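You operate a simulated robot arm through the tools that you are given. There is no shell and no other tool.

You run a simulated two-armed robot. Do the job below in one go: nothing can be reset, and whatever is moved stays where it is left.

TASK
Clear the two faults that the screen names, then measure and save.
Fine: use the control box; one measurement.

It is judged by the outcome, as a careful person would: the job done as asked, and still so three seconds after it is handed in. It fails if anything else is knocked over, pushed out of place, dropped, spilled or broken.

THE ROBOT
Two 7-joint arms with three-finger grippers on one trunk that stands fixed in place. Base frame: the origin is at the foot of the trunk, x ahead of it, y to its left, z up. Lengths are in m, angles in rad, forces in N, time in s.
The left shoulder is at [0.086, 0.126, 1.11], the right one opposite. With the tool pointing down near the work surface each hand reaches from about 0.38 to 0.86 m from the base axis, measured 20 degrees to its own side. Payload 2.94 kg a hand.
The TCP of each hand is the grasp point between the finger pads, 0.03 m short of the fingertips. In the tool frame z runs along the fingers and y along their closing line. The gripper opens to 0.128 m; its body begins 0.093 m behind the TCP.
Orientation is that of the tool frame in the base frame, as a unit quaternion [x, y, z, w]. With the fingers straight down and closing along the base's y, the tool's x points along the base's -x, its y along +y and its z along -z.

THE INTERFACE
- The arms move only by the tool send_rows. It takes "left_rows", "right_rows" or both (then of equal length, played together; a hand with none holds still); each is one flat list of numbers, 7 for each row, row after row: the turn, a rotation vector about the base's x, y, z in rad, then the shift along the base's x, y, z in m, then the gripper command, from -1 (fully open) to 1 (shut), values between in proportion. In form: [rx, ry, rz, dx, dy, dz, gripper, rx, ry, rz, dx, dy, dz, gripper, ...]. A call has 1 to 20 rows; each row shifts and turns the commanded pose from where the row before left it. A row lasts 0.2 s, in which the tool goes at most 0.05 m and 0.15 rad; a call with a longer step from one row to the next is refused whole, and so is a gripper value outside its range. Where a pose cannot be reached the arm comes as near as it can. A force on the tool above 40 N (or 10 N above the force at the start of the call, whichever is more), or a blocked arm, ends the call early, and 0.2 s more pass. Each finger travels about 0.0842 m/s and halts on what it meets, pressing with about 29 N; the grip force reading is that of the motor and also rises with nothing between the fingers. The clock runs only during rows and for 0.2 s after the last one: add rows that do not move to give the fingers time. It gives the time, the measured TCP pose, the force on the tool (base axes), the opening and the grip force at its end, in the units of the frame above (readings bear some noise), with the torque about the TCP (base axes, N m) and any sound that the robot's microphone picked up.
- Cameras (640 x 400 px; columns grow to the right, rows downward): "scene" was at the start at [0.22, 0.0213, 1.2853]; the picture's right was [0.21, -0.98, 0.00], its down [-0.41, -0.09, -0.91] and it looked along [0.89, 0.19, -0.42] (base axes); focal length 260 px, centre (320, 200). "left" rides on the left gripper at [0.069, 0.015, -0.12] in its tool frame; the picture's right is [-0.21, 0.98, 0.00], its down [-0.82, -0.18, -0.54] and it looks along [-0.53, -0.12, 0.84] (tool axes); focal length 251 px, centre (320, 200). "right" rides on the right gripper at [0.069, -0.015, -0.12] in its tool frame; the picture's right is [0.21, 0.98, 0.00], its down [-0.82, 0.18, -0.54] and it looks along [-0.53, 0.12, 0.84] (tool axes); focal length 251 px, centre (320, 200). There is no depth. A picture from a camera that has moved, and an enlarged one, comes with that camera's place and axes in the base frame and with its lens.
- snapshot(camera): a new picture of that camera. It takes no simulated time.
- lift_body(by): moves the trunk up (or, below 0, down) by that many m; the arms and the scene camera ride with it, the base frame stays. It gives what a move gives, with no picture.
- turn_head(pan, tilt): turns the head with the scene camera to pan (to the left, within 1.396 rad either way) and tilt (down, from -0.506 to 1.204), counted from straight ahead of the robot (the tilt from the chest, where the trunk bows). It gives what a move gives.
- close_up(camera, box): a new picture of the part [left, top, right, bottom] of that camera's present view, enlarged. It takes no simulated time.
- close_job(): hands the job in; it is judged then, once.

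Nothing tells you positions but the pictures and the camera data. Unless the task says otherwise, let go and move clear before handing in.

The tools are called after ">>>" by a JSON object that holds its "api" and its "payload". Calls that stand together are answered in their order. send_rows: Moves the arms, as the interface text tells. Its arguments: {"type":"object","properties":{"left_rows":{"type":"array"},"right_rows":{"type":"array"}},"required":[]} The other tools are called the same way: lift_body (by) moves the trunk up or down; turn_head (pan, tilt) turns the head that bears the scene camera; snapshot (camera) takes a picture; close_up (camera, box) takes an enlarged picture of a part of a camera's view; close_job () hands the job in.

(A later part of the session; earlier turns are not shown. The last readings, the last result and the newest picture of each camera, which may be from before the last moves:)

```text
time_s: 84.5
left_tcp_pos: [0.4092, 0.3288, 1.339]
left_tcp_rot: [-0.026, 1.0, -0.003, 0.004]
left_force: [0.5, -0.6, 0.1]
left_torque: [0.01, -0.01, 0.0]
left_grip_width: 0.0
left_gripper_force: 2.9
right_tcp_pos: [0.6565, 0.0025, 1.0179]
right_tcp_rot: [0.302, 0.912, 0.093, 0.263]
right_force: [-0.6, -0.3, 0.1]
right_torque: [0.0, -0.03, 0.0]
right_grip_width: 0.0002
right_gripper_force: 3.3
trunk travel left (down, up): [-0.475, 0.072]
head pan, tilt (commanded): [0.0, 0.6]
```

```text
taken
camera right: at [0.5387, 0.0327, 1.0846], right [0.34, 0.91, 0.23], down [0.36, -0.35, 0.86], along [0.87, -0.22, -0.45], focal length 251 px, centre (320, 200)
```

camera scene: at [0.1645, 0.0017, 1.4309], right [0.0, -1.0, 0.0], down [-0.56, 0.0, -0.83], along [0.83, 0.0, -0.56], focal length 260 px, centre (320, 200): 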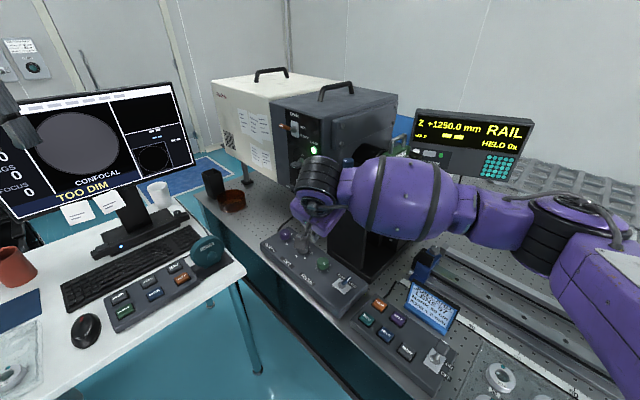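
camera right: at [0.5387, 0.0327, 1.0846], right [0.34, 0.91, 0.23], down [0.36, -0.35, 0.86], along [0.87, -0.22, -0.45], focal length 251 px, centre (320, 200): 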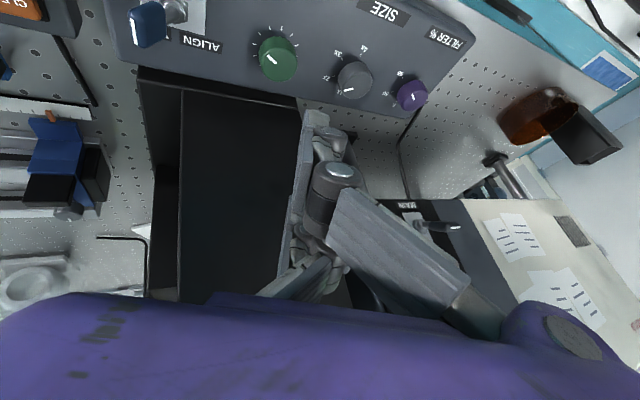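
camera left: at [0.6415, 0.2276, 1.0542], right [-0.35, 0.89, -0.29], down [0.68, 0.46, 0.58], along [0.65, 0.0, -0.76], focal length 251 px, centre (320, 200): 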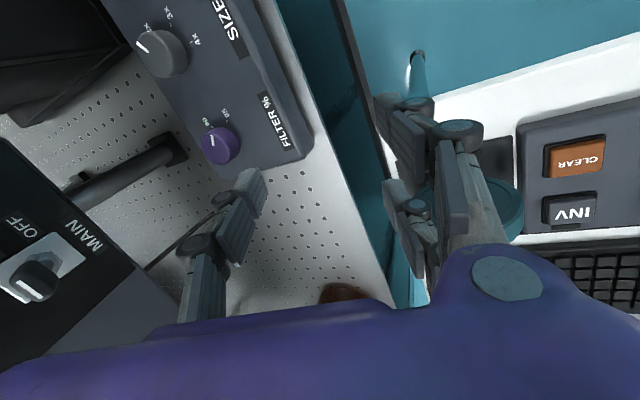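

The forearm is ~9 cm clear of the housing and the posture is healthy. Next I turn the hand to the grasp orientation for FILTER (lean 0.4 toward 150°, closing line near the 15° direction) while moving along the box, staying above everything.

>>> {"api": "send_rows", "payload": {"right_rows": [0.0165, 0.0245, -0.1086, 0.0106, 0.0138, 0.007, 1, 0.0165, 0.0245, -0.1086, 0.0106, 0.0138, 0.007, 1, 0.0165, 0.0245, -0.1086, 0.0106, 0.0138, 0.007, 1, 0.0165, 0.0245, -0.1086, 0.0106, 0.0138, 0.007, 1, 0.0165, 0.0245, -0.1086, 0.0106, 0.0138, 0.007, 1, 0.0165, 0.0245, -0.1086, 0.0106, 0.0138, 0.007, 1, 0, 0, 0, 0, 0, 0, 1]}}

>>> {"api": "snapshot", "payload": {"camera": "scene"}}

>>> {"api": "snapshot", "payload": {"camera": "right"}}

```text
time_s: 86.1
left_tcp_pos: [0.4092, 0.3279, 1.3382]
left_tcp_rot: [-0.026, 1.0, -0.003, 0.005]
left_force: [0.4, -0.6, -0.3]
left_torque: [0.02, 0.0, 0.0]
left_grip_width: 0.0001
left_gripper_force: 2.6
right_tcp_pos: [0.7212, 0.0874, 1.0596]
right_tcp_rot: [0.596, 0.777, 0.026, 0.198]
right_force: [0.7, -0.7, 0.1]
right_torque: [0.03, -0.01, 0.02]
right_grip_width: 0.0
right_gripper_force: 3.4
trunk travel left (down, up): [-0.475, 0.072]
head pan, tilt (commanded): [0.0, 0.6]
```

```text
taken
camera scene: at [0.1644, 0.0008, 1.4309], right [0.0, -1.0, 0.0], down [-0.56, 0.0, -0.83], along [0.83, 0.0, -0.56], focal length 260 px, centre (320, 200)
```

scene: 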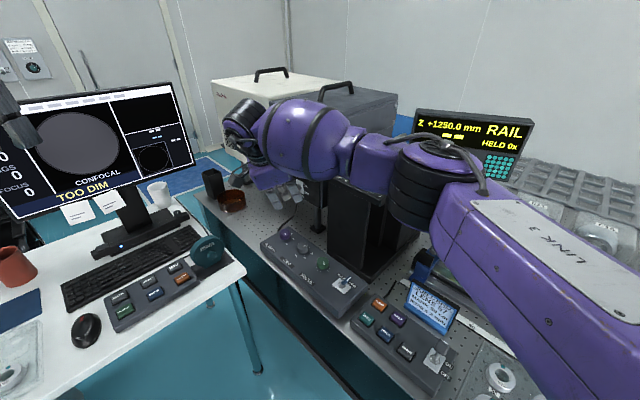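

```text
taken
camera right: at [0.6529, 0.1715, 1.1468], right [0.85, 0.48, 0.21], down [0.15, -0.61, 0.78], along [0.5, -0.63, -0.6], focal length 251 px, centre (320, 200)
```

right: 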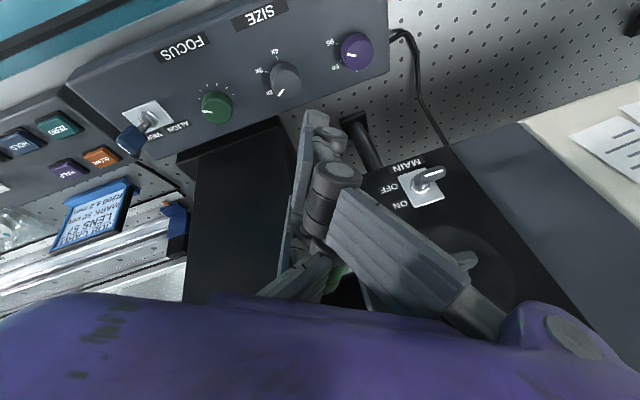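

Reached without trouble; the FILTER knob is in view of the hand camera. I'll descend to z≈0.95 here, open the fingers to 7 cm, and check before moving over the knob.

>>> {"api": "send_rows", "payload": {"right_rows": [0, 0, 0, 0, 0, -0.0365, 1, 0, 0, 0, 0, 0, -0.0365, 0.5, 0, 0, 0, 0, 0, -0.0365, -0.094, 0, 0, 0, 0, 0, 0, -0.094, 0, 0, 0, 0, 0, 0, -0.094, 0, 0, 0, 0, 0, 0, -0.094]}}

>>> {"api": "snapshot", "payload": {"camera": "right"}}

>>> {"api": "snapshot", "payload": {"camera": "scene"}}

>>> {"api": "snapshot", "payload": {"camera": "left"}}

```text
time_s: 87.5
left_tcp_pos: [0.4088, 0.3283, 1.3378]
left_tcp_rot: [-0.026, 1.0, -0.003, 0.005]
left_force: [-0.4, 0.0, 0.6]
left_torque: [-0.03, -0.02, -0.02]
left_grip_width: 0.0004
left_gripper_force: 2.9
right_tcp_pos: [0.7209, 0.0872, 0.9483]
right_tcp_rot: [0.596, 0.778, 0.026, 0.199]
right_force: [0.7, -0.4, -0.5]
right_torque: [0.01, -0.01, -0.02]
right_grip_width: 0.07
right_gripper_force: 0.1
trunk travel left (down, up): [-0.475, 0.072]
head pan, tilt (commanded): [0.0, 0.6]
```

```text
taken
camera right: at [0.6528, 0.1723, 1.0361], right [0.85, 0.48, 0.21], down [0.16, -0.61, 0.78], along [0.5, -0.63, -0.59], focal length 251 px, centre (320, 200)
```

right: 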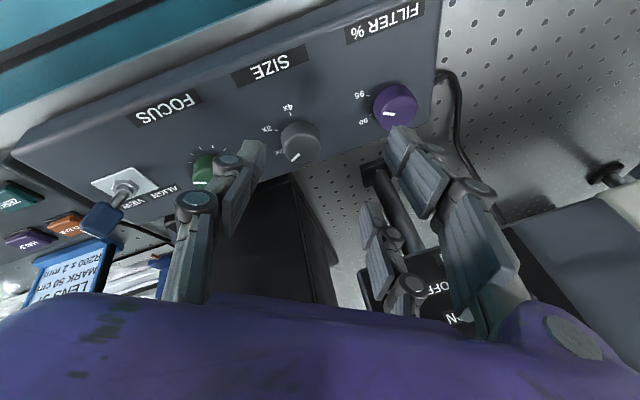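

```text
taken
camera scene: at [0.1645, 0.0016, 1.4309], right [0.0, -1.0, 0.0], down [-0.56, 0.0, -0.83], along [0.83, 0.0, -0.56], focal length 260 px, centre (320, 200)
```

scene: 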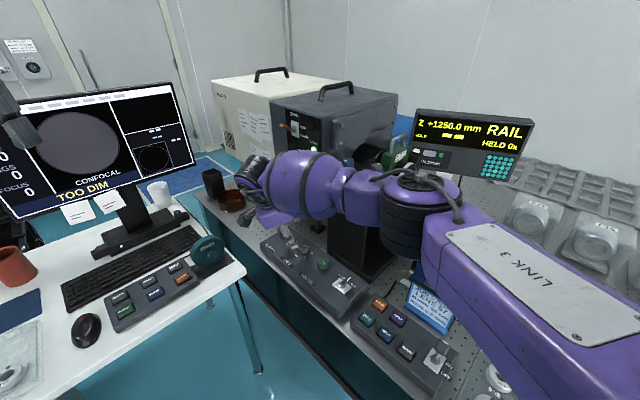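

```text
taken
camera left: at [0.3381, 0.3396, 1.4558], right [0.16, 0.99, 0.0], down [0.82, -0.13, 0.55], along [0.54, -0.09, -0.84], focal length 251 px, centre (320, 200)
```

left: 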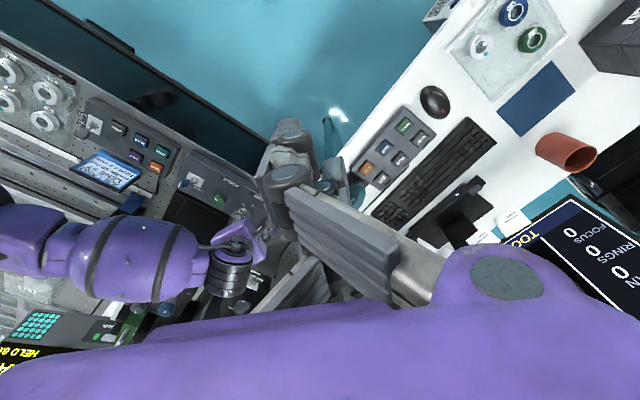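

The elbow (≈[0.526, -0.147, 1.16]) stays about 5 cm clear of the housing corner and moves away from it as the arm extends. I'll now move the open fingers over the FILTER knob, still ~5 cm above grasp height.

>>> {"api": "send_rows", "payload": {"right_rows": [0, 0, 0, 0.0233, 0.0099, -0.0044, -0.094, 0, 0, 0, 0.0233, 0.0099, -0.0044, -0.094, 0, 0, 0, 0.0233, 0.0099, -0.0044, -0.094, 0, 0, 0, 0, 0, 0, -0.094]}}

>>> {"api": "snapshot", "payload": {"camera": "right"}}

>>> {"api": "snapshot", "payload": {"camera": "left"}}

>>> {"api": "close_up", "payload": {"camera": "scene", "box": [210, 120, 370, 290]}}

```text
time_s: 88.5
left_tcp_pos: [0.4084, 0.3291, 1.3372]
left_tcp_rot: [-0.026, 1.0, -0.002, 0.005]
left_force: [0.5, 0.8, -0.3]
left_torque: [-0.02, 0.01, 0.0]
left_grip_width: 0.0
left_gripper_force: 2.3
right_tcp_pos: [0.7637, 0.1036, 0.9353]
right_tcp_rot: [0.596, 0.778, 0.026, 0.198]
right_force: [-0.4, -0.1, -0.6]
right_torque: [-0.02, -0.04, -0.01]
right_grip_width: 0.0703
right_gripper_force: 0.1
right hand out of reach, approached as far as the arm can: row 2, 3
trunk travel left (down, up): [-0.475, 0.072]
head pan, tilt (commanded): [0.0, 0.6]
```

```text
taken
camera right: at [0.6952, 0.1884, 1.0239], right [0.85, 0.48, 0.21], down [0.16, -0.61, 0.78], along [0.5, -0.63, -0.59], focal length 251 px, centre (320, 200)
```

right: 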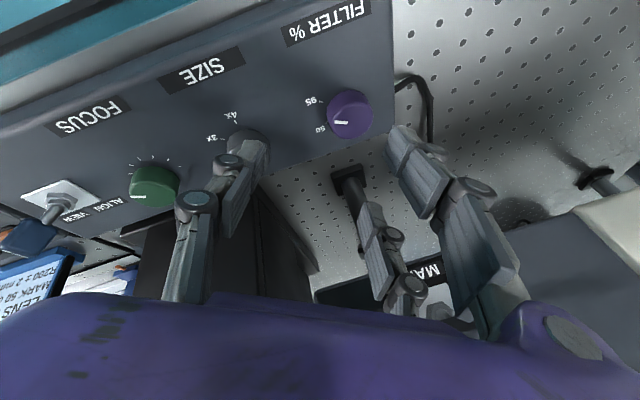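

```text
taken
camera left: at [0.338, 0.3403, 1.4557], right [0.16, 0.99, 0.0], down [0.82, -0.13, 0.55], along [0.54, -0.09, -0.84], focal length 251 px, centre (320, 200)
```

left: 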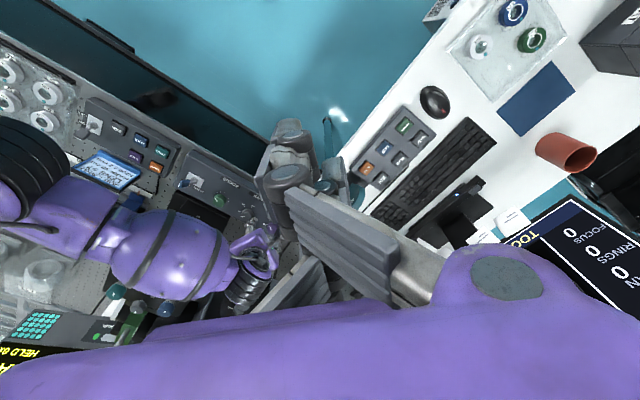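

```text
2.35 times, centred on (290, 205) of scene
camera zoom: at [0.1644, 0.0023, 1.4309], right [0.0, -1.0, 0.0], down [-0.56, 0.0, -0.83], along [0.83, 0.0, -0.56], focal length 611 px, centre (391, 188)
```

zoom: 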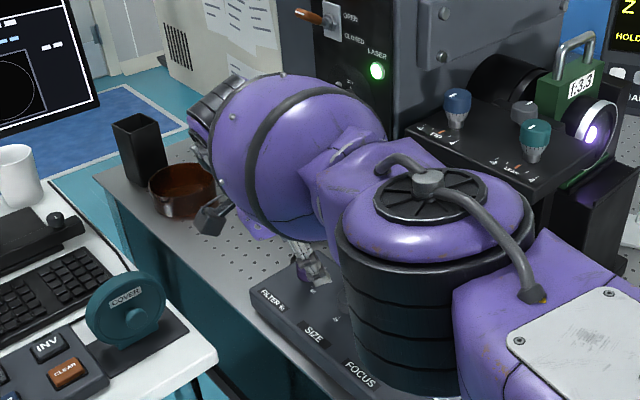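

The arm is nearly fully extended at this trunk height (elbow safely at x≈0.41). I'll back off a little, raise the hand 12 cm, lower the trunk 12 cm to bring the shoulder closer, and approach again.

>>> {"api": "send_rows", "payload": {"right_rows": [0, 0, 0, -0.02, -0.008, 0.005, -0.094, 0, 0, 0, -0.02, -0.008, 0.005, -0.094, 0, 0, 0, -0.003, 0, 0.037, -0.094, 0, 0, 0, 0, 0, 0.037, -0.094, 0, 0, 0, 0, 0, 0.036, -0.094, 0, 0, 0, 0, 0, 0, -0.094]}}

>>> {"api": "lift_body", "payload": {"by": -0.12}}

>>> {"api": "snapshot", "payload": {"camera": "scene"}}

>>> {"api": "snapshot", "payload": {"camera": "right"}}

>>> {"api": "snapshot", "payload": {"camera": "left"}}

```text
time_s: 89.9
left_tcp_pos: [0.4089, 0.3286, 1.3374]
left_tcp_rot: [-0.025, 1.0, -0.003, 0.004]
left_force: [-0.1, -0.6, 0.2]
left_torque: [0.01, 0.01, 0.0]
left_grip_width: 0.0
left_gripper_force: 3.1
right_tcp_pos: [0.7199, 0.0841, 1.0564]
right_tcp_rot: [0.596, 0.778, 0.026, 0.198]
right_force: [-0.1, -0.1, -0.1]
right_torque: [-0.01, 0.02, 0.0]
right_grip_width: 0.07
right_gripper_force: 0.0
trunk travel left (down, up): [-0.475, 0.072]
head pan, tilt (commanded): [0.0, 0.6]
```

```text
time_s: 91.4
left_tcp_pos: [0.4081, 0.328, 1.2178]
left_tcp_rot: [-0.026, 1.0, -0.002, 0.005]
left_force: [-0.2, -0.5, 0.7]
left_torque: [0.01, -0.04, 0.0]
left_grip_width: 0.0
left_gripper_force: 3.4
right_tcp_pos: [0.7188, 0.0853, 0.9406]
right_tcp_rot: [0.595, 0.778, 0.027, 0.198]
right_force: [-0.6, 0.6, 0.5]
right_torque: [0.0, -0.02, -0.02]
right_grip_width: 0.0699
right_gripper_force: 0.1
trunk travel left (down, up): [-0.355, 0.192]
head pan, tilt (commanded): [0.0, 0.6]
```

```text
taken
camera scene: at [0.2111, 0.0015, 1.2996], right [0.0, -1.0, 0.0], down [-0.56, 0.0, -0.83], along [0.83, 0.0, -0.56], focal length 260 px, centre (320, 200)
```

scene: 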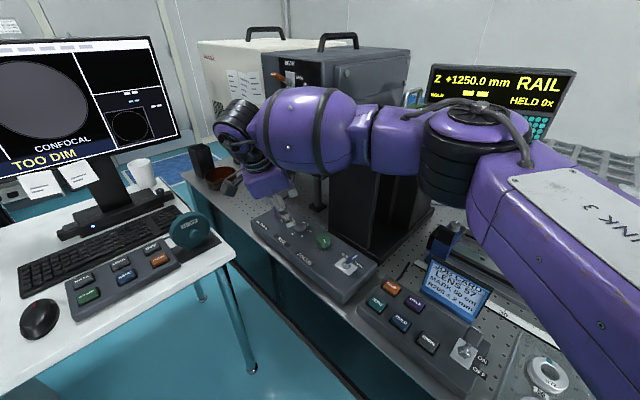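

```text
taken
camera right: at [0.6507, 0.1708, 1.0258], right [0.85, 0.48, 0.21], down [0.15, -0.61, 0.78], along [0.5, -0.63, -0.59], focal length 251 px, centre (320, 200)
```

right: 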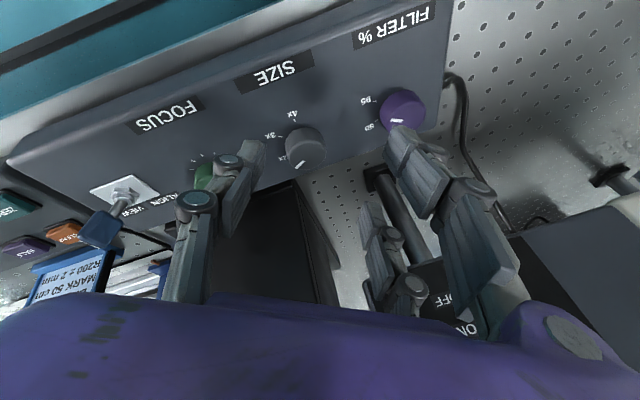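

```text
taken
camera left: at [0.3376, 0.3395, 1.3361], right [0.16, 0.99, 0.0], down [0.82, -0.13, 0.55], along [0.54, -0.09, -0.84], focal length 251 px, centre (320, 200)
```

left: 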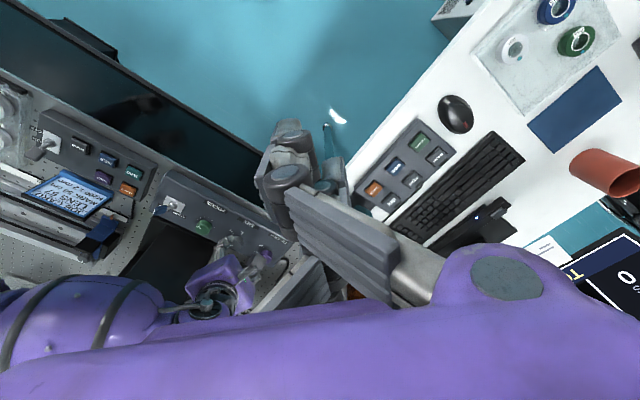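

>>> {"api": "send_rows", "payload": {"right_rows": [0, 0, 0, 0.024, 0.0105, -0.0033, -0.094, 0, 0, 0, 0.024, 0.0105, -0.0033, -0.094, 0, 0, 0, 0.024, 0.0105, -0.0033, -0.094, 0, 0, 0, 0, 0, 0, -0.094]}}

>>> {"api": "snapshot", "payload": {"camera": "right"}}

>>> {"api": "snapshot", "payload": {"camera": "scene"}}

>>> {"api": "close_up", "payload": {"camera": "left", "box": [130, 180, 330, 330]}}

```text
time_s: 92.4
left_tcp_pos: [0.4091, 0.327, 1.2182]
left_tcp_rot: [-0.026, 1.0, -0.003, 0.005]
left_force: [-0.4, -1.0, 0.9]
left_torque: [0.01, 0.01, -0.01]
left_grip_width: 0.0
left_gripper_force: 3.1
right_tcp_pos: [0.7912, 0.1182, 0.928]
right_tcp_rot: [0.596, 0.778, 0.026, 0.198]
right_force: [-0.8, -0.1, 0.6]
right_torque: [-0.02, -0.02, -0.04]
right_grip_width: 0.0702
right_gripper_force: 0.1
trunk travel left (down, up): [-0.355, 0.192]
head pan, tilt (commanded): [0.0, 0.6]
```

```text
taken
camera right: at [0.7229, 0.2027, 1.0163], right [0.85, 0.48, 0.21], down [0.16, -0.61, 0.78], along [0.5, -0.63, -0.59], focal length 251 px, centre (320, 200)
```

right: 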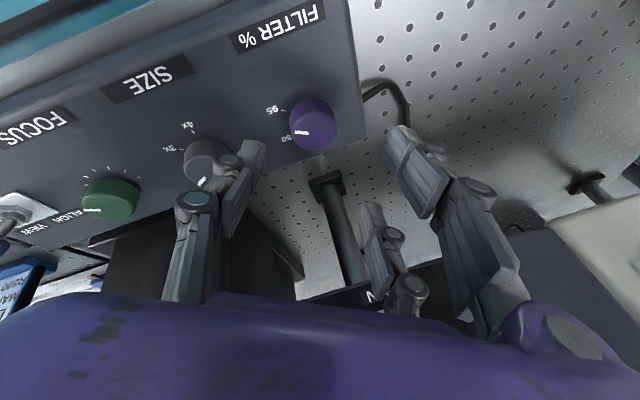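

```text
taken
camera scene: at [0.2111, 0.0006, 1.2996], right [0.0, -1.0, 0.0], down [-0.56, 0.0, -0.83], along [0.83, 0.0, -0.56], focal length 260 px, centre (320, 200)
```

scene: 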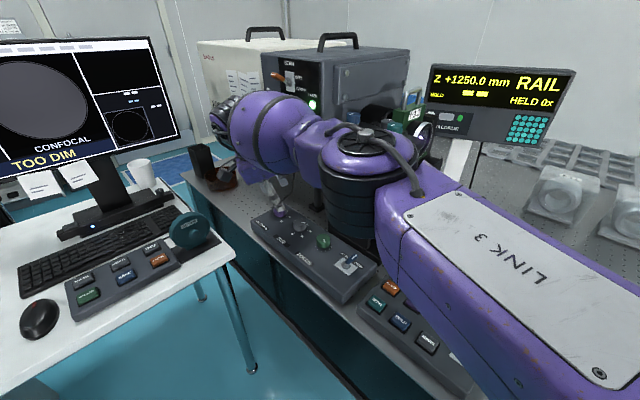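

```text
2.67 times, centred on (230, 255) of left
camera zoom: at [0.3378, 0.3386, 1.3362], right [0.16, 0.99, 0.0], down [0.82, -0.14, 0.55], along [0.54, -0.09, -0.84], focal length 670 px, centre (560, 53)
```

zoom: 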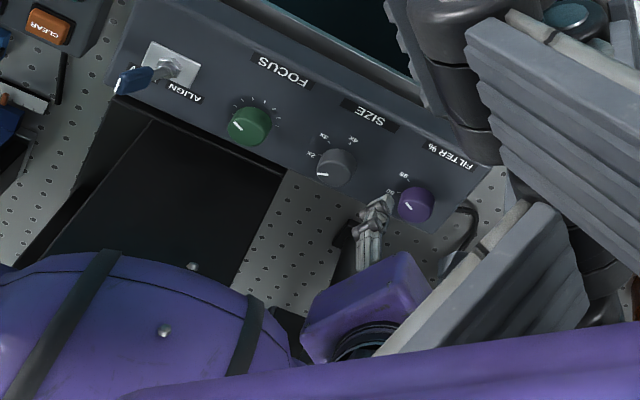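

The hand is over the knob with no reach problem, and the predicted knob position (311,134) matches the hand-camera picture. A close-up to fine-tune before descending.

>>> {"api": "close_up", "payload": {"camera": "right", "box": [220, 60, 420, 210]}}

>>> {"api": "close_up", "payload": {"camera": "scene", "box": [230, 150, 330, 250]}}

```text
2.67 times, centred on (320, 135) of right
camera zoom: at [0.7229, 0.2027, 1.0163], right [0.85, 0.48, 0.21], down [0.16, -0.61, 0.78], along [0.5, -0.63, -0.59], focal length 670 px, centre (320, 373)
```

zoom: 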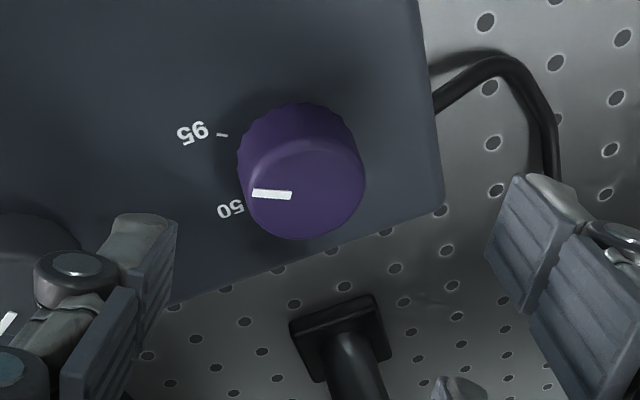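

```text
4.00 times, centred on (280, 200) of scene
camera zoom: at [0.2111, 0.0006, 1.2996], right [0.0, -1.0, 0.0], down [-0.56, 0.0, -0.83], along [0.83, 0.0, -0.56], focal length 1039 px, centre (480, 200)
```

zoom: 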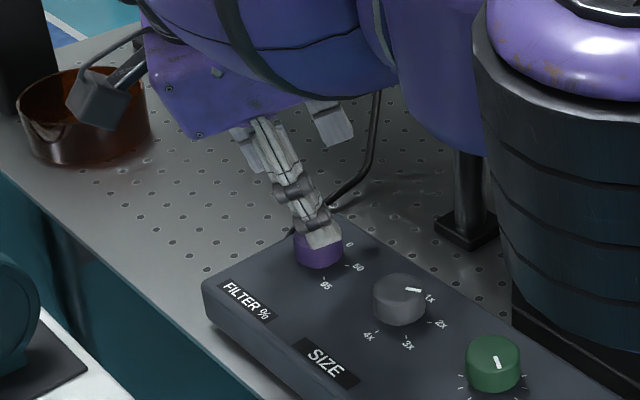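

Knob centre now measures [0.804, 0.1155]. I'll narrow the fingers to ~4.8 cm and descend in small steps around the knob, watching the force.

>>> {"api": "send_rows", "payload": {"right_rows": [0, 0, 0, 0, 0, 0, 0.25, 0, 0, 0, 0, 0, 0, 0.25, 0, 0, 0, 0, 0, -0.015, 0.25, 0, 0, 0, 0, 0, -0.015, 0.25, 0, 0, 0, 0, 0, 0, 0.25]}}

>>> {"api": "close_up", "payload": {"camera": "right", "box": [220, 100, 420, 250]}}

>>> {"api": "close_up", "payload": {"camera": "scene", "box": [230, 150, 330, 250]}}

>>> {"api": "close_up", "payload": {"camera": "left", "box": [210, 210, 310, 290]}}

```text
time_s: 93.6
left_tcp_pos: [0.4086, 0.3286, 1.2177]
left_tcp_rot: [-0.026, 1.0, -0.003, 0.004]
left_force: [0.8, 0.1, -0.5]
left_torque: [-0.02, 0.0, 0.01]
left_grip_width: 0.0002
left_gripper_force: 3.2
right_tcp_pos: [0.7916, 0.1188, 0.8984]
right_tcp_rot: [0.596, 0.778, 0.026, 0.198]
right_force: [-0.7, -0.5, 0.0]
right_torque: [0.03, -0.01, 0.0]
right_grip_width: 0.048
right_gripper_force: 0.0
trunk travel left (down, up): [-0.355, 0.192]
head pan, tilt (commanded): [0.0, 0.6]
```

```text
2.67 times, centred on (320, 175) of right
camera zoom: at [0.723, 0.2036, 0.9859], right [0.85, 0.48, 0.21], down [0.16, -0.61, 0.78], along [0.5, -0.63, -0.59], focal length 670 px, centre (320, 267)
```

zoom: 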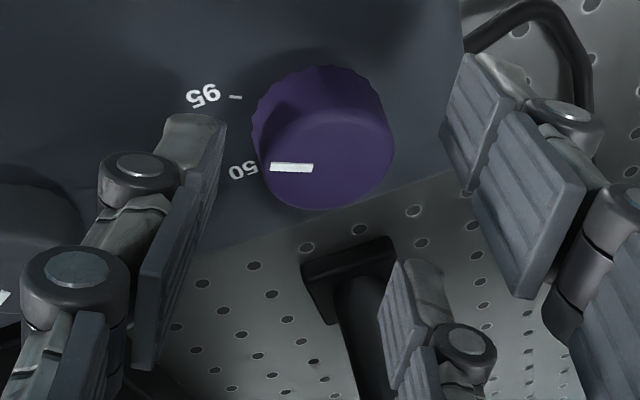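

```text
4.00 times, centred on (280, 200) of scene
camera zoom: at [0.2112, 0.0016, 1.2996], right [0.0, -1.0, 0.0], down [-0.56, 0.0, -0.83], along [0.83, 0.0, -0.56], focal length 1039 px, centre (480, 200)
```

zoom: 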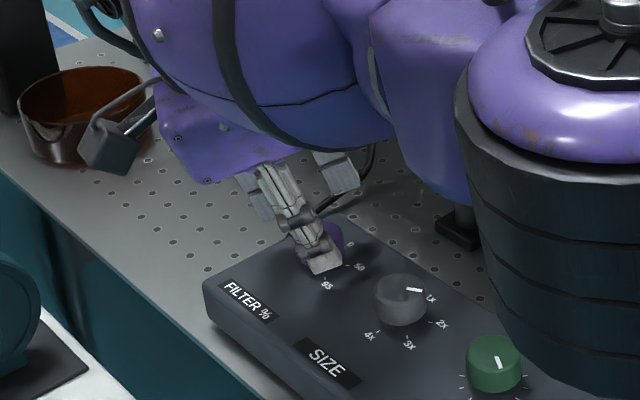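

```text
5.00 times, centred on (260, 250) of left
camera zoom: at [0.3379, 0.3396, 1.3359], right [0.16, 0.99, 0.0], down [0.82, -0.13, 0.55], along [0.54, -0.09, -0.84], focal length 1257 px, centre (620, -50)
```

zoom: 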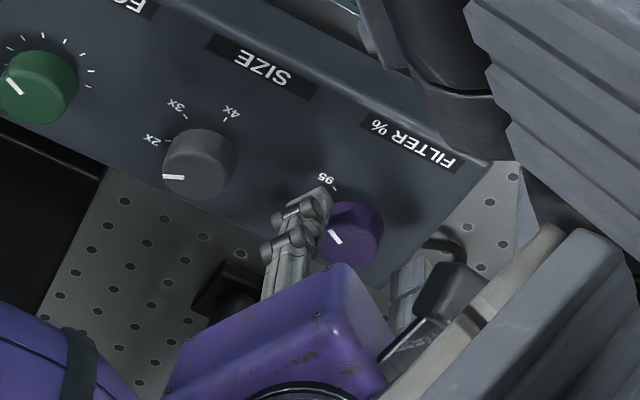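

The knob sits nicely between the fingers. Descending the last ~1.6 cm slowly.

>>> {"api": "send_rows", "payload": {"right_rows": [0, 0, 0, 0, 0, -0.008, 0.25, 0, 0, 0, 0, -0.0005, -0.008, 0.25, 0, 0, 0, 0, 0, 0, 0.25]}}

>>> {"api": "close_up", "payload": {"camera": "right", "box": [220, 100, 420, 250]}}

>>> {"api": "close_up", "payload": {"camera": "scene", "box": [270, 190, 330, 230]}}

```text
time_s: 94.4
left_tcp_pos: [0.4075, 0.3291, 1.2188]
left_tcp_rot: [-0.027, 1.0, -0.003, 0.005]
left_force: [0.5, -0.8, -0.3]
left_torque: [0.02, -0.01, -0.03]
left_grip_width: 0.0
left_gripper_force: 3.1
right_tcp_pos: [0.7913, 0.1167, 0.8817]
right_tcp_rot: [0.596, 0.778, 0.026, 0.198]
right_force: [0.1, -0.9, -0.2]
right_torque: [0.04, 0.01, 0.02]
right_grip_width: 0.0483
right_gripper_force: 0.1
trunk travel left (down, up): [-0.355, 0.192]
head pan, tilt (commanded): [0.0, 0.6]
```

```text
2.67 times, centred on (320, 175) of right
camera zoom: at [0.7234, 0.2026, 0.9695], right [0.85, 0.48, 0.21], down [0.16, -0.61, 0.78], along [0.5, -0.63, -0.59], focal length 670 px, centre (320, 267)
```

zoom: 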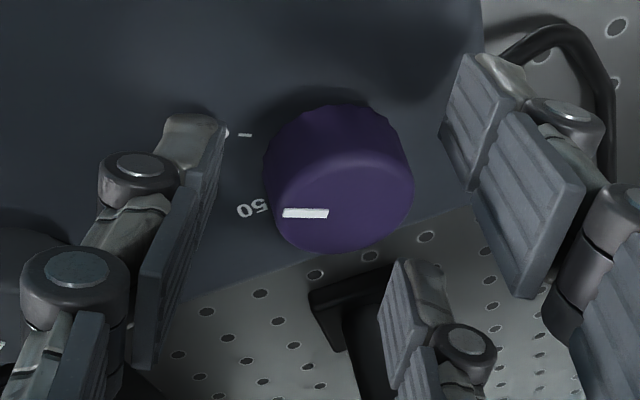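

```text
10.00 times, centred on (300, 210) of scene
camera zoom: at [0.2112, 0.0017, 1.2996], right [0.0, -1.0, 0.0], down [-0.56, 0.0, -0.83], along [0.83, 0.0, -0.56], focal length 2598 px, centre (520, 100)
```

zoom: 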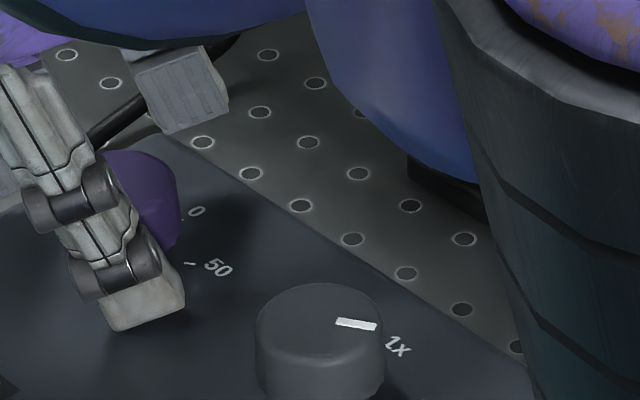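

No contact with the box. Now I close the fingers in small increments to feel which side touches first.

>>> {"api": "send_rows", "payload": {"right_rows": [0, 0, 0, 0, 0, 0, 0.375, 0, 0, 0, 0, 0, 0, 0.42, 0, 0, 0, 0, 0, 0, 0.469, 0, 0, 0, 0, 0, 0, 0.469]}}

>>> {"api": "close_up", "payload": {"camera": "right", "box": [220, 100, 420, 250]}}

```text
time_s: 95.4
left_tcp_pos: [0.4094, 0.3286, 1.218]
left_tcp_rot: [-0.026, 1.0, -0.001, 0.004]
left_force: [-0.8, 0.1, -0.6]
left_torque: [0.01, 0.02, 0.01]
left_grip_width: 0.0001
left_gripper_force: 2.8
right_tcp_pos: [0.7912, 0.1178, 0.884]
right_tcp_rot: [0.596, 0.778, 0.026, 0.198]
right_force: [0.1, -0.8, -0.3]
right_torque: [0.01, 0.0, -0.04]
right_grip_width: 0.0342
right_gripper_force: 0.1
trunk travel left (down, up): [-0.355, 0.192]
head pan, tilt (commanded): [0.0, 0.6]
```

```text
2.67 times, centred on (320, 175) of right
camera zoom: at [0.7233, 0.2026, 0.9695], right [0.85, 0.48, 0.21], down [0.16, -0.61, 0.78], along [0.5, -0.63, -0.59], focal length 670 px, centre (320, 267)
```

zoom: 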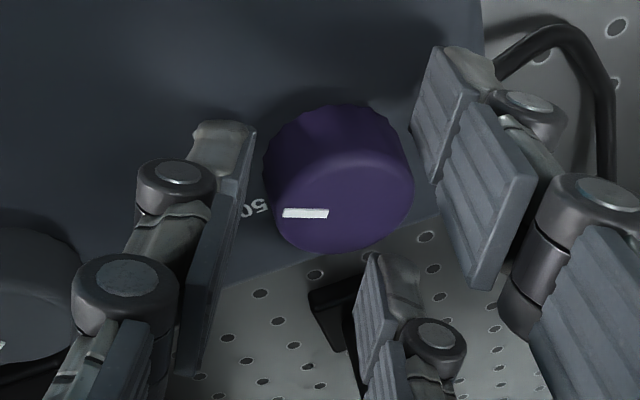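

>>> {"api": "send_rows", "payload": {"right_rows": [0, 0, 0, 0, 0, 0, 0.531, 0, 0, 0, 0, 0, 0, 0.594, 0, 0, 0, 0, 0, 0, 0.594]}}

>>> {"api": "close_up", "payload": {"camera": "right", "box": [220, 100, 420, 250]}}

```text
time_s: 96.2
left_tcp_pos: [0.4084, 0.3287, 1.2177]
left_tcp_rot: [-0.027, 1.0, -0.002, 0.004]
left_force: [-0.8, 0.1, -0.5]
left_torque: [0.01, 0.05, 0.02]
left_grip_width: 0.0002
left_gripper_force: 2.8
right_tcp_pos: [0.7915, 0.1178, 0.8837]
right_tcp_rot: [0.596, 0.778, 0.026, 0.198]
right_force: [-0.5, 0.1, -0.4]
right_torque: [0.01, 0.04, 0.01]
right_grip_width: 0.027
right_gripper_force: 0.9
trunk travel left (down, up): [-0.355, 0.192]
head pan, tilt (commanded): [0.0, 0.6]
```

```text
2.67 times, centred on (320, 175) of right
camera zoom: at [0.7232, 0.2025, 0.9694], right [0.85, 0.48, 0.21], down [0.16, -0.61, 0.78], along [0.5, -0.63, -0.59], focal length 670 px, centre (320, 267)
```

zoom: 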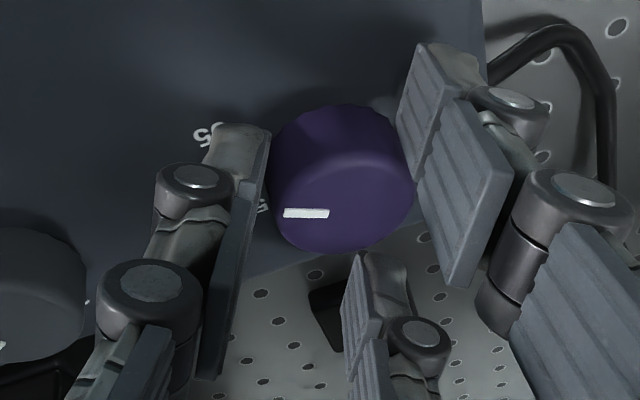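

Fingers are just about to touch on both sides. Closing to grip now.

>>> {"api": "send_rows", "payload": {"right_rows": [0, 0, 0, 0, 0, 0, 0.66, 0, 0, 0, 0, 0, 0, 0.75, 0, 0, 0, 0, 0, 0, 0.75]}}

>>> {"api": "close_up", "payload": {"camera": "right", "box": [220, 100, 420, 250]}}

```text
time_s: 97.0
left_tcp_pos: [0.4076, 0.3283, 1.2177]
left_tcp_rot: [-0.026, 1.0, -0.003, 0.005]
left_force: [-1.3, 0.2, -0.6]
left_torque: [-0.01, -0.06, 0.01]
left_grip_width: 0.0004
left_gripper_force: 3.1
right_tcp_pos: [0.7908, 0.1177, 0.8826]
right_tcp_rot: [0.596, 0.778, 0.025, 0.198]
right_force: [-12.6, -3.6, -3.8]
right_torque: [-0.02, 0.35, -0.14]
right_grip_width: 0.0235
right_gripper_force: 44.7
trunk travel left (down, up): [-0.355, 0.192]
head pan, tilt (commanded): [0.0, 0.6]
```

```text
2.67 times, centred on (320, 175) of right
camera zoom: at [0.7223, 0.2022, 0.9691], right [0.85, 0.48, 0.21], down [0.16, -0.61, 0.78], along [0.5, -0.63, -0.6], focal length 670 px, centre (320, 267)
```

zoom: 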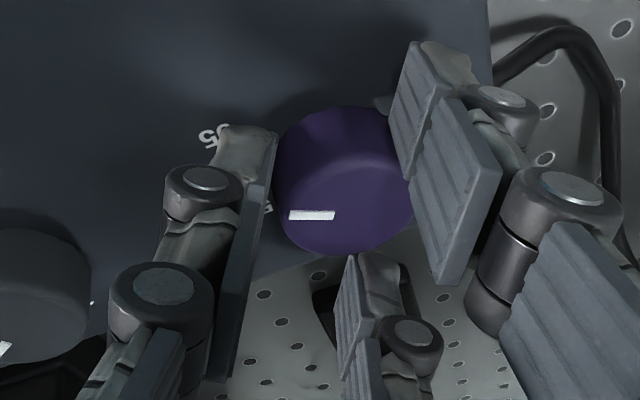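

Gripped, with about 13 N net sideways load, so the hand is slightly off-centre. I'll shift the hand ~2 mm back along the closing line to balance it.

>>> {"api": "send_rows", "payload": {"right_rows": [0, 0, 0, -0.001, -0.0003, -0.0003, 0.75, 0, 0, 0, -0.001, -0.0003, -0.0003, 0.75, 0, 0, 0, 0, 0, 0, 0.75]}}

>>> {"api": "close_up", "payload": {"camera": "right", "box": [220, 100, 420, 250]}}

```text
time_s: 97.8
left_tcp_pos: [0.4096, 0.3283, 1.2178]
left_tcp_rot: [-0.026, 1.0, -0.003, 0.005]
left_force: [-0.7, -0.2, 0.1]
left_torque: [-0.01, -0.02, 0.0]
left_grip_width: 0.0002
left_gripper_force: 3.3
right_tcp_pos: [0.7902, 0.1172, 0.8809]
right_tcp_rot: [0.595, 0.778, 0.027, 0.199]
right_force: [2.4, 5.1, -2.3]
right_torque: [0.28, -0.05, 0.0]
right_grip_width: 0.0231
right_gripper_force: 44.6
trunk travel left (down, up): [-0.355, 0.192]
head pan, tilt (commanded): [0.0, 0.6]
```

```text
2.67 times, centred on (320, 175) of right
camera zoom: at [0.7215, 0.2019, 0.9689], right [0.85, 0.48, 0.21], down [0.15, -0.61, 0.78], along [0.51, -0.63, -0.59], focal length 670 px, centre (320, 267)
```

zoom: 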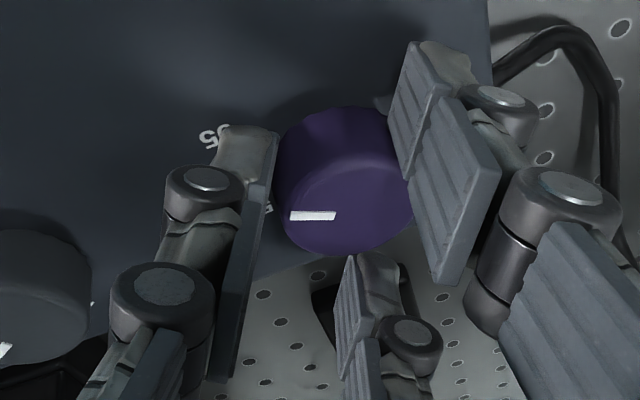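

The grip is balanced (about 5 N). Now I turn the knob counter-clockwise 30° about its own axis in four steps and check.

>>> {"api": "send_rows", "payload": {"right_rows": [0, 0, 0.1309, -0.00013, -0.00175, 0, 0.75, 0, 0, 0.1309, 0.0001, -0.00176, 0, 0.75, 0, 0, 0.1309, 0.00032, -0.00172, 0, 0.75, 0, 0, 0.1309, 0.00055, -0.00167, 0, 0.75, 0, 0, 0, 0, 0, 0, 0.75]}}

>>> {"api": "close_up", "payload": {"camera": "right", "box": [220, 100, 420, 250]}}

>>> {"api": "snapshot", "payload": {"camera": "scene"}}

```text
time_s: 99.0
left_tcp_pos: [0.4077, 0.3282, 1.2175]
left_tcp_rot: [-0.026, 1.0, -0.002, 0.004]
left_force: [0.3, -1.2, 0.2]
left_torque: [0.01, 0.03, -0.01]
left_grip_width: 0.0001
left_gripper_force: 3.3
right_tcp_pos: [0.7909, 0.1101, 0.8807]
right_tcp_rot: [0.373, 0.906, 0.076, 0.186]
right_force: [2.9, 6.3, 3.6]
right_torque: [0.31, 0.1, 0.07]
right_grip_width: 0.0224
right_gripper_force: 44.9
trunk travel left (down, up): [-0.355, 0.192]
head pan, tilt (commanded): [0.0, 0.6]
```

```text
2.67 times, centred on (320, 175) of right
camera zoom: at [0.6894, 0.1485, 0.9689], right [0.49, 0.84, 0.21], down [0.44, -0.45, 0.78], along [0.75, -0.29, -0.59], focal length 670 px, centre (320, 267)
```

zoom: 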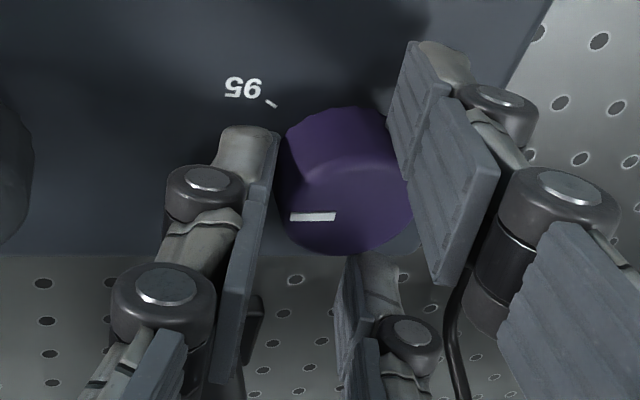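

```text
taken
camera scene: at [0.2113, 0.0023, 1.2996], right [0.0, -1.0, 0.0], down [-0.56, 0.0, -0.83], along [0.83, 0.0, -0.56], focal length 260 px, centre (320, 200)
```

scene: 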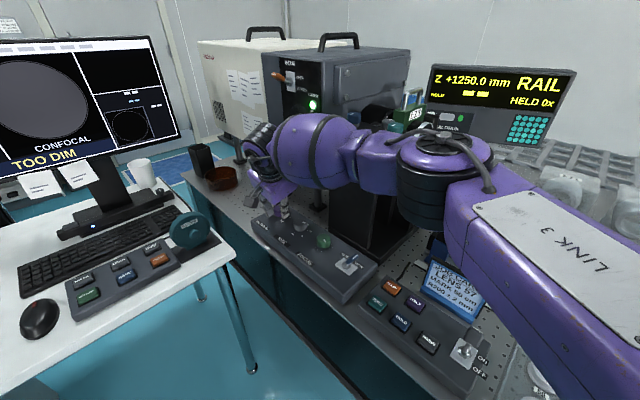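

The knob turns with the hand and forces are small. Another 30° to reach 50.

>>> {"api": "send_rows", "payload": {"right_rows": [0, 0, 0.1309, 0.00076, -0.00159, 0, 0.75, 0, 0, 0.1309, 0.00096, -0.00147, 0, 0.75, 0, 0, 0.1309, 0.00114, -0.00133, 0, 0.75, 0, 0, 0.1309, 0.00131, -0.00117, 0, 0.75, 0, 0, 0, 0, 0, 0, 0.75]}}

>>> {"api": "close_up", "payload": {"camera": "right", "box": [220, 100, 420, 250]}}

>>> {"api": "snapshot", "payload": {"camera": "scene"}}

```text
time_s: 100.2
left_tcp_pos: [0.4068, 0.3281, 1.2184]
left_tcp_rot: [-0.026, 1.0, -0.002, 0.005]
left_force: [0.8, 0.4, -0.8]
left_torque: [0.01, 0.02, 0.02]
left_grip_width: 0.0
left_gripper_force: 2.6
right_tcp_pos: [0.7959, 0.1036, 0.8811]
right_tcp_rot: [0.127, 0.971, 0.122, 0.161]
right_force: [6.9, 2.2, 10.9]
right_torque: [-0.13, 0.4, -0.09]
right_grip_width: 0.0226
right_gripper_force: 44.9
trunk travel left (down, up): [-0.355, 0.192]
head pan, tilt (commanded): [0.0, 0.6]
```

```text
2.67 times, centred on (320, 175) of right
camera zoom: at [0.6882, 0.0863, 0.9688], right [0.01, 0.98, 0.21], down [0.61, -0.17, 0.78], along [0.8, 0.12, -0.59], focal length 670 px, centre (320, 267)
```

zoom: 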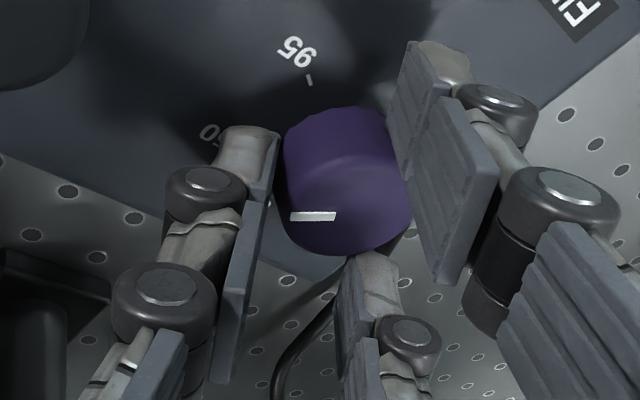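

```text
taken
camera scene: at [0.2109, 0.0017, 1.2997], right [0.0, -1.0, 0.0], down [-0.56, 0.0, -0.83], along [0.83, 0.0, -0.56], focal length 260 px, centre (320, 200)
```

scene: 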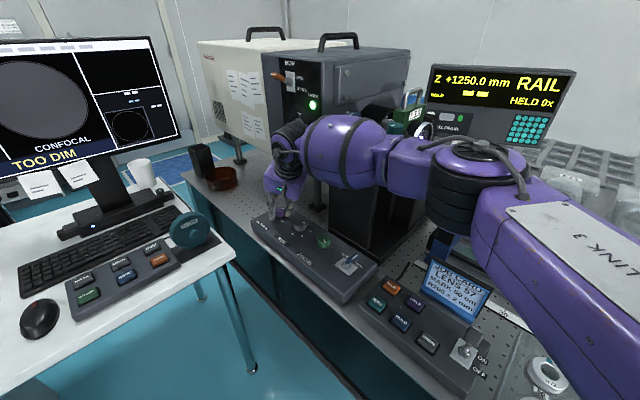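

The knob is now at about 50, yet the screen still says TOO DIM. I'll look at the screen closely.

>>> {"api": "close_up", "payload": {"camera": "scene", "box": [0, 30, 190, 170]}}

>>> {"api": "close_up", "payload": {"camera": "scene", "box": [240, 180, 320, 240]}}

```text
2.86 times, centred on (95, 100) of scene
camera zoom: at [0.2109, 0.0017, 1.2997], right [0.0, -1.0, 0.0], down [-0.56, 0.0, -0.83], along [0.83, 0.0, -0.56], focal length 742 px, centre (963, 486)
```

zoom: 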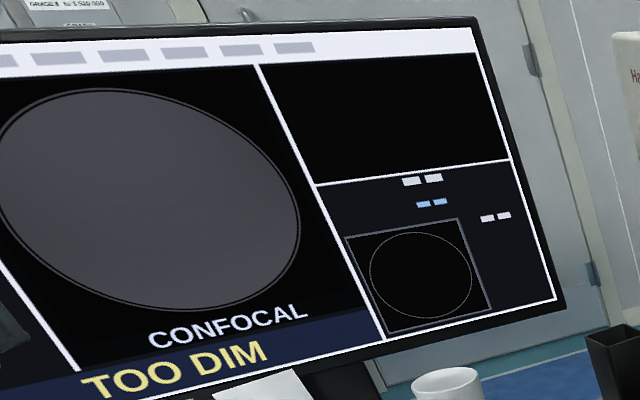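

```text
6.67 times, centred on (280, 210) of scene
camera zoom: at [0.2109, 0.0017, 1.2997], right [0.0, -1.0, 0.0], down [-0.56, 0.0, -0.83], along [0.83, 0.0, -0.56], focal length 1732 px, centre (587, 133)
```

zoom: 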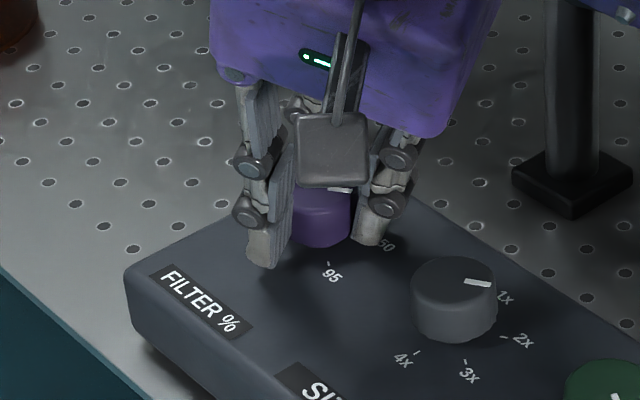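

The mark is at ≈256°, i.e. on 50, but the fault stays. I'll release the knob gently, wait a second and check the screen again before deciding on the next step.

>>> {"api": "send_rows", "payload": {"right_rows": [0, 0, 0, 0, 0, 0, 0.6, 0, 0, 0, 0, 0, 0, 0.45, 0, 0, 0, 0, 0, 0, 0.35, 0, 0, 0, 0, 0, 0, 0.3, 0, 0, 0, 0, 0, 0, 0.3, 0, 0, 0, 0, 0, 0, 0.3]}}

>>> {"api": "close_up", "payload": {"camera": "scene", "box": [0, 30, 190, 170]}}

>>> {"api": "close_up", "payload": {"camera": "right", "box": [220, 100, 420, 250]}}

```text
time_s: 101.6
left_tcp_pos: [0.4082, 0.3277, 1.2182]
left_tcp_rot: [-0.026, 1.0, -0.003, 0.005]
left_force: [-0.2, 0.2, -0.6]
left_torque: [0.02, 0.02, 0.01]
left_grip_width: 0.0001
left_gripper_force: 2.7
right_tcp_pos: [0.7944, 0.1034, 0.8802]
right_tcp_rot: [0.127, 0.972, 0.122, 0.158]
right_force: [0.1, 0.7, 1.3]
right_torque: [-0.01, 0.03, 0.02]
right_grip_width: 0.0447
right_gripper_force: 0.0
trunk travel left (down, up): [-0.355, 0.192]
head pan, tilt (commanded): [0.0, 0.6]
```

```text
2.86 times, centred on (95, 100) of scene
camera zoom: at [0.211, 0.0016, 1.2996], right [0.0, -1.0, 0.0], down [-0.56, 0.0, -0.83], along [0.83, 0.0, -0.56], focal length 742 px, centre (963, 486)
```

zoom: 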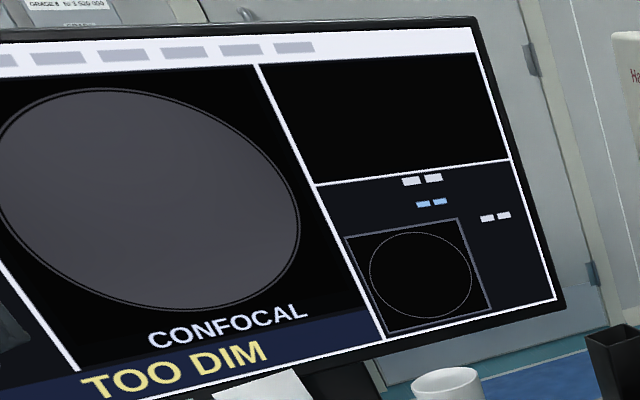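

```text
2.67 times, centred on (320, 175) of right
camera zoom: at [0.6872, 0.087, 0.9673], right [0.01, 0.98, 0.21], down [0.61, -0.17, 0.78], along [0.79, 0.12, -0.6], focal length 670 px, centre (320, 267)
```

zoom: 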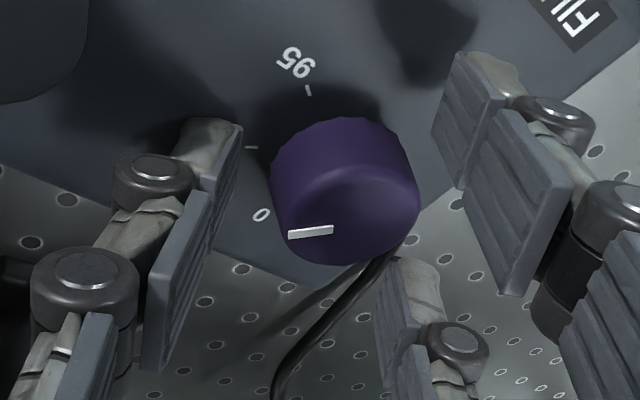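

The filter is continuous and now near 45 %; still dim. I'll swing the open hand back 60° around the knob and take a second grip to turn it further toward 0 while watching the screen.

>>> {"api": "send_rows", "payload": {"right_rows": [0, 0, -0.1309, -0.00131, 0.00117, 0.0003, 0.28, 0, 0, -0.1309, -0.00114, 0.00133, 0.0003, 0.28, 0, 0, -0.1309, -0.00096, 0.00147, 0.0003, 0.28, 0, 0, -0.1309, -0.00076, 0.00159, 0, 0.28, 0, 0, -0.1309, -0.00055, 0.00167, 0, 0.28, 0, 0, -0.1309, -0.00032, 0.00172, 0, 0.28, 0, 0, -0.1309, -0.0001, 0.00176, 0, 0.28, 0, 0, -0.1309, 0.00013, 0.00175, 0, 0.28, 0, 0, 0, 0, 0, 0, 0.28]}}

>>> {"api": "close_up", "payload": {"camera": "right", "box": [220, 100, 420, 250]}}

>>> {"api": "close_up", "payload": {"camera": "scene", "box": [0, 30, 190, 170]}}

```text
time_s: 103.6
left_tcp_pos: [0.4092, 0.3275, 1.2187]
left_tcp_rot: [-0.026, 1.0, -0.002, 0.004]
left_force: [-0.4, -0.3, 0.1]
left_torque: [0.01, 0.01, 0.0]
left_grip_width: 0.0
left_gripper_force: 3.0
right_tcp_pos: [0.7909, 0.1166, 0.8823]
right_tcp_rot: [0.596, 0.777, 0.025, 0.198]
right_force: [-0.7, -0.8, -0.1]
right_torque: [0.03, -0.02, 0.02]
right_grip_width: 0.0459
right_gripper_force: 0.1
trunk travel left (down, up): [-0.355, 0.192]
head pan, tilt (commanded): [0.0, 0.6]
```

```text
2.67 times, centred on (320, 175) of right
camera zoom: at [0.7216, 0.2006, 0.9695], right [0.85, 0.48, 0.21], down [0.15, -0.61, 0.78], along [0.5, -0.63, -0.59], focal length 670 px, centre (320, 267)
```

zoom: 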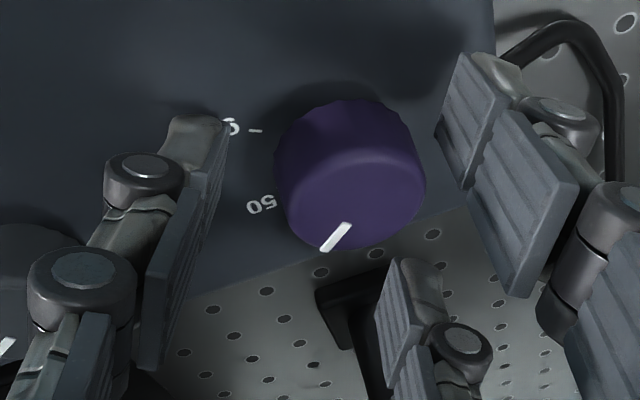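

```text
2.86 times, centred on (95, 100) of scene
camera zoom: at [0.2113, 0.0011, 1.2996], right [0.0, -1.0, 0.0], down [-0.56, 0.0, -0.83], along [0.83, 0.0, -0.56], focal length 742 px, centre (963, 486)
```

zoom: 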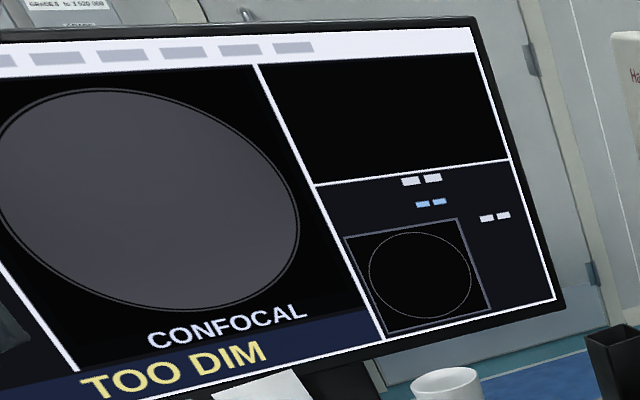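

The mark sits at 50 (≈259°) and it is still too dim, so the next step is toward 0. Gripping again from the start orientation.

>>> {"api": "send_rows", "payload": {"right_rows": [0, 0, 0, -0.0008, 0.0004, -0.001, 0.469, 0, 0, 0, 0, 0, 0, 0.594, 0, 0, 0, 0, 0, 0, 0.66, 0, 0, 0, 0, 0, 0, 0.75, 0, 0, 0, 0, 0, 0, 0.75]}}

>>> {"api": "close_up", "payload": {"camera": "right", "box": [220, 100, 420, 250]}}

```text
time_s: 104.8
left_tcp_pos: [0.4088, 0.3284, 1.2174]
left_tcp_rot: [-0.026, 1.0, -0.002, 0.004]
left_force: [0.0, -0.7, -0.1]
left_torque: [0.01, 0.03, -0.01]
left_grip_width: 0.0
left_gripper_force: 3.4
right_tcp_pos: [0.7903, 0.1164, 0.8804]
right_tcp_rot: [0.596, 0.777, 0.027, 0.199]
right_force: [12.6, 5.4, 4.6]
right_torque: [0.32, -0.32, 0.09]
right_grip_width: 0.0232
right_gripper_force: 45.3
trunk travel left (down, up): [-0.355, 0.192]
head pan, tilt (commanded): [0.0, 0.6]
```

```text
2.67 times, centred on (320, 175) of right
camera zoom: at [0.7215, 0.2019, 0.9686], right [0.85, 0.48, 0.21], down [0.15, -0.61, 0.78], along [0.5, -0.63, -0.59], focal length 670 px, centre (320, 267)
```

zoom: 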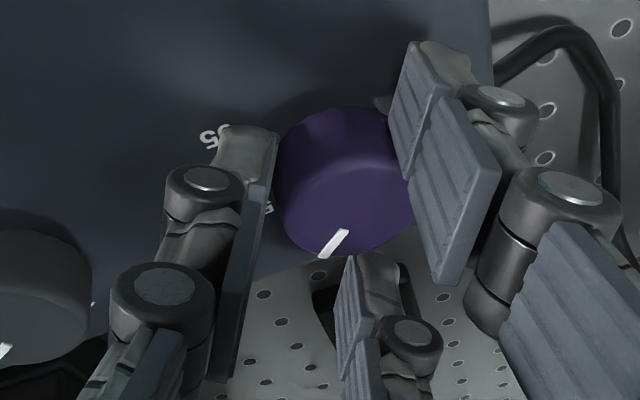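

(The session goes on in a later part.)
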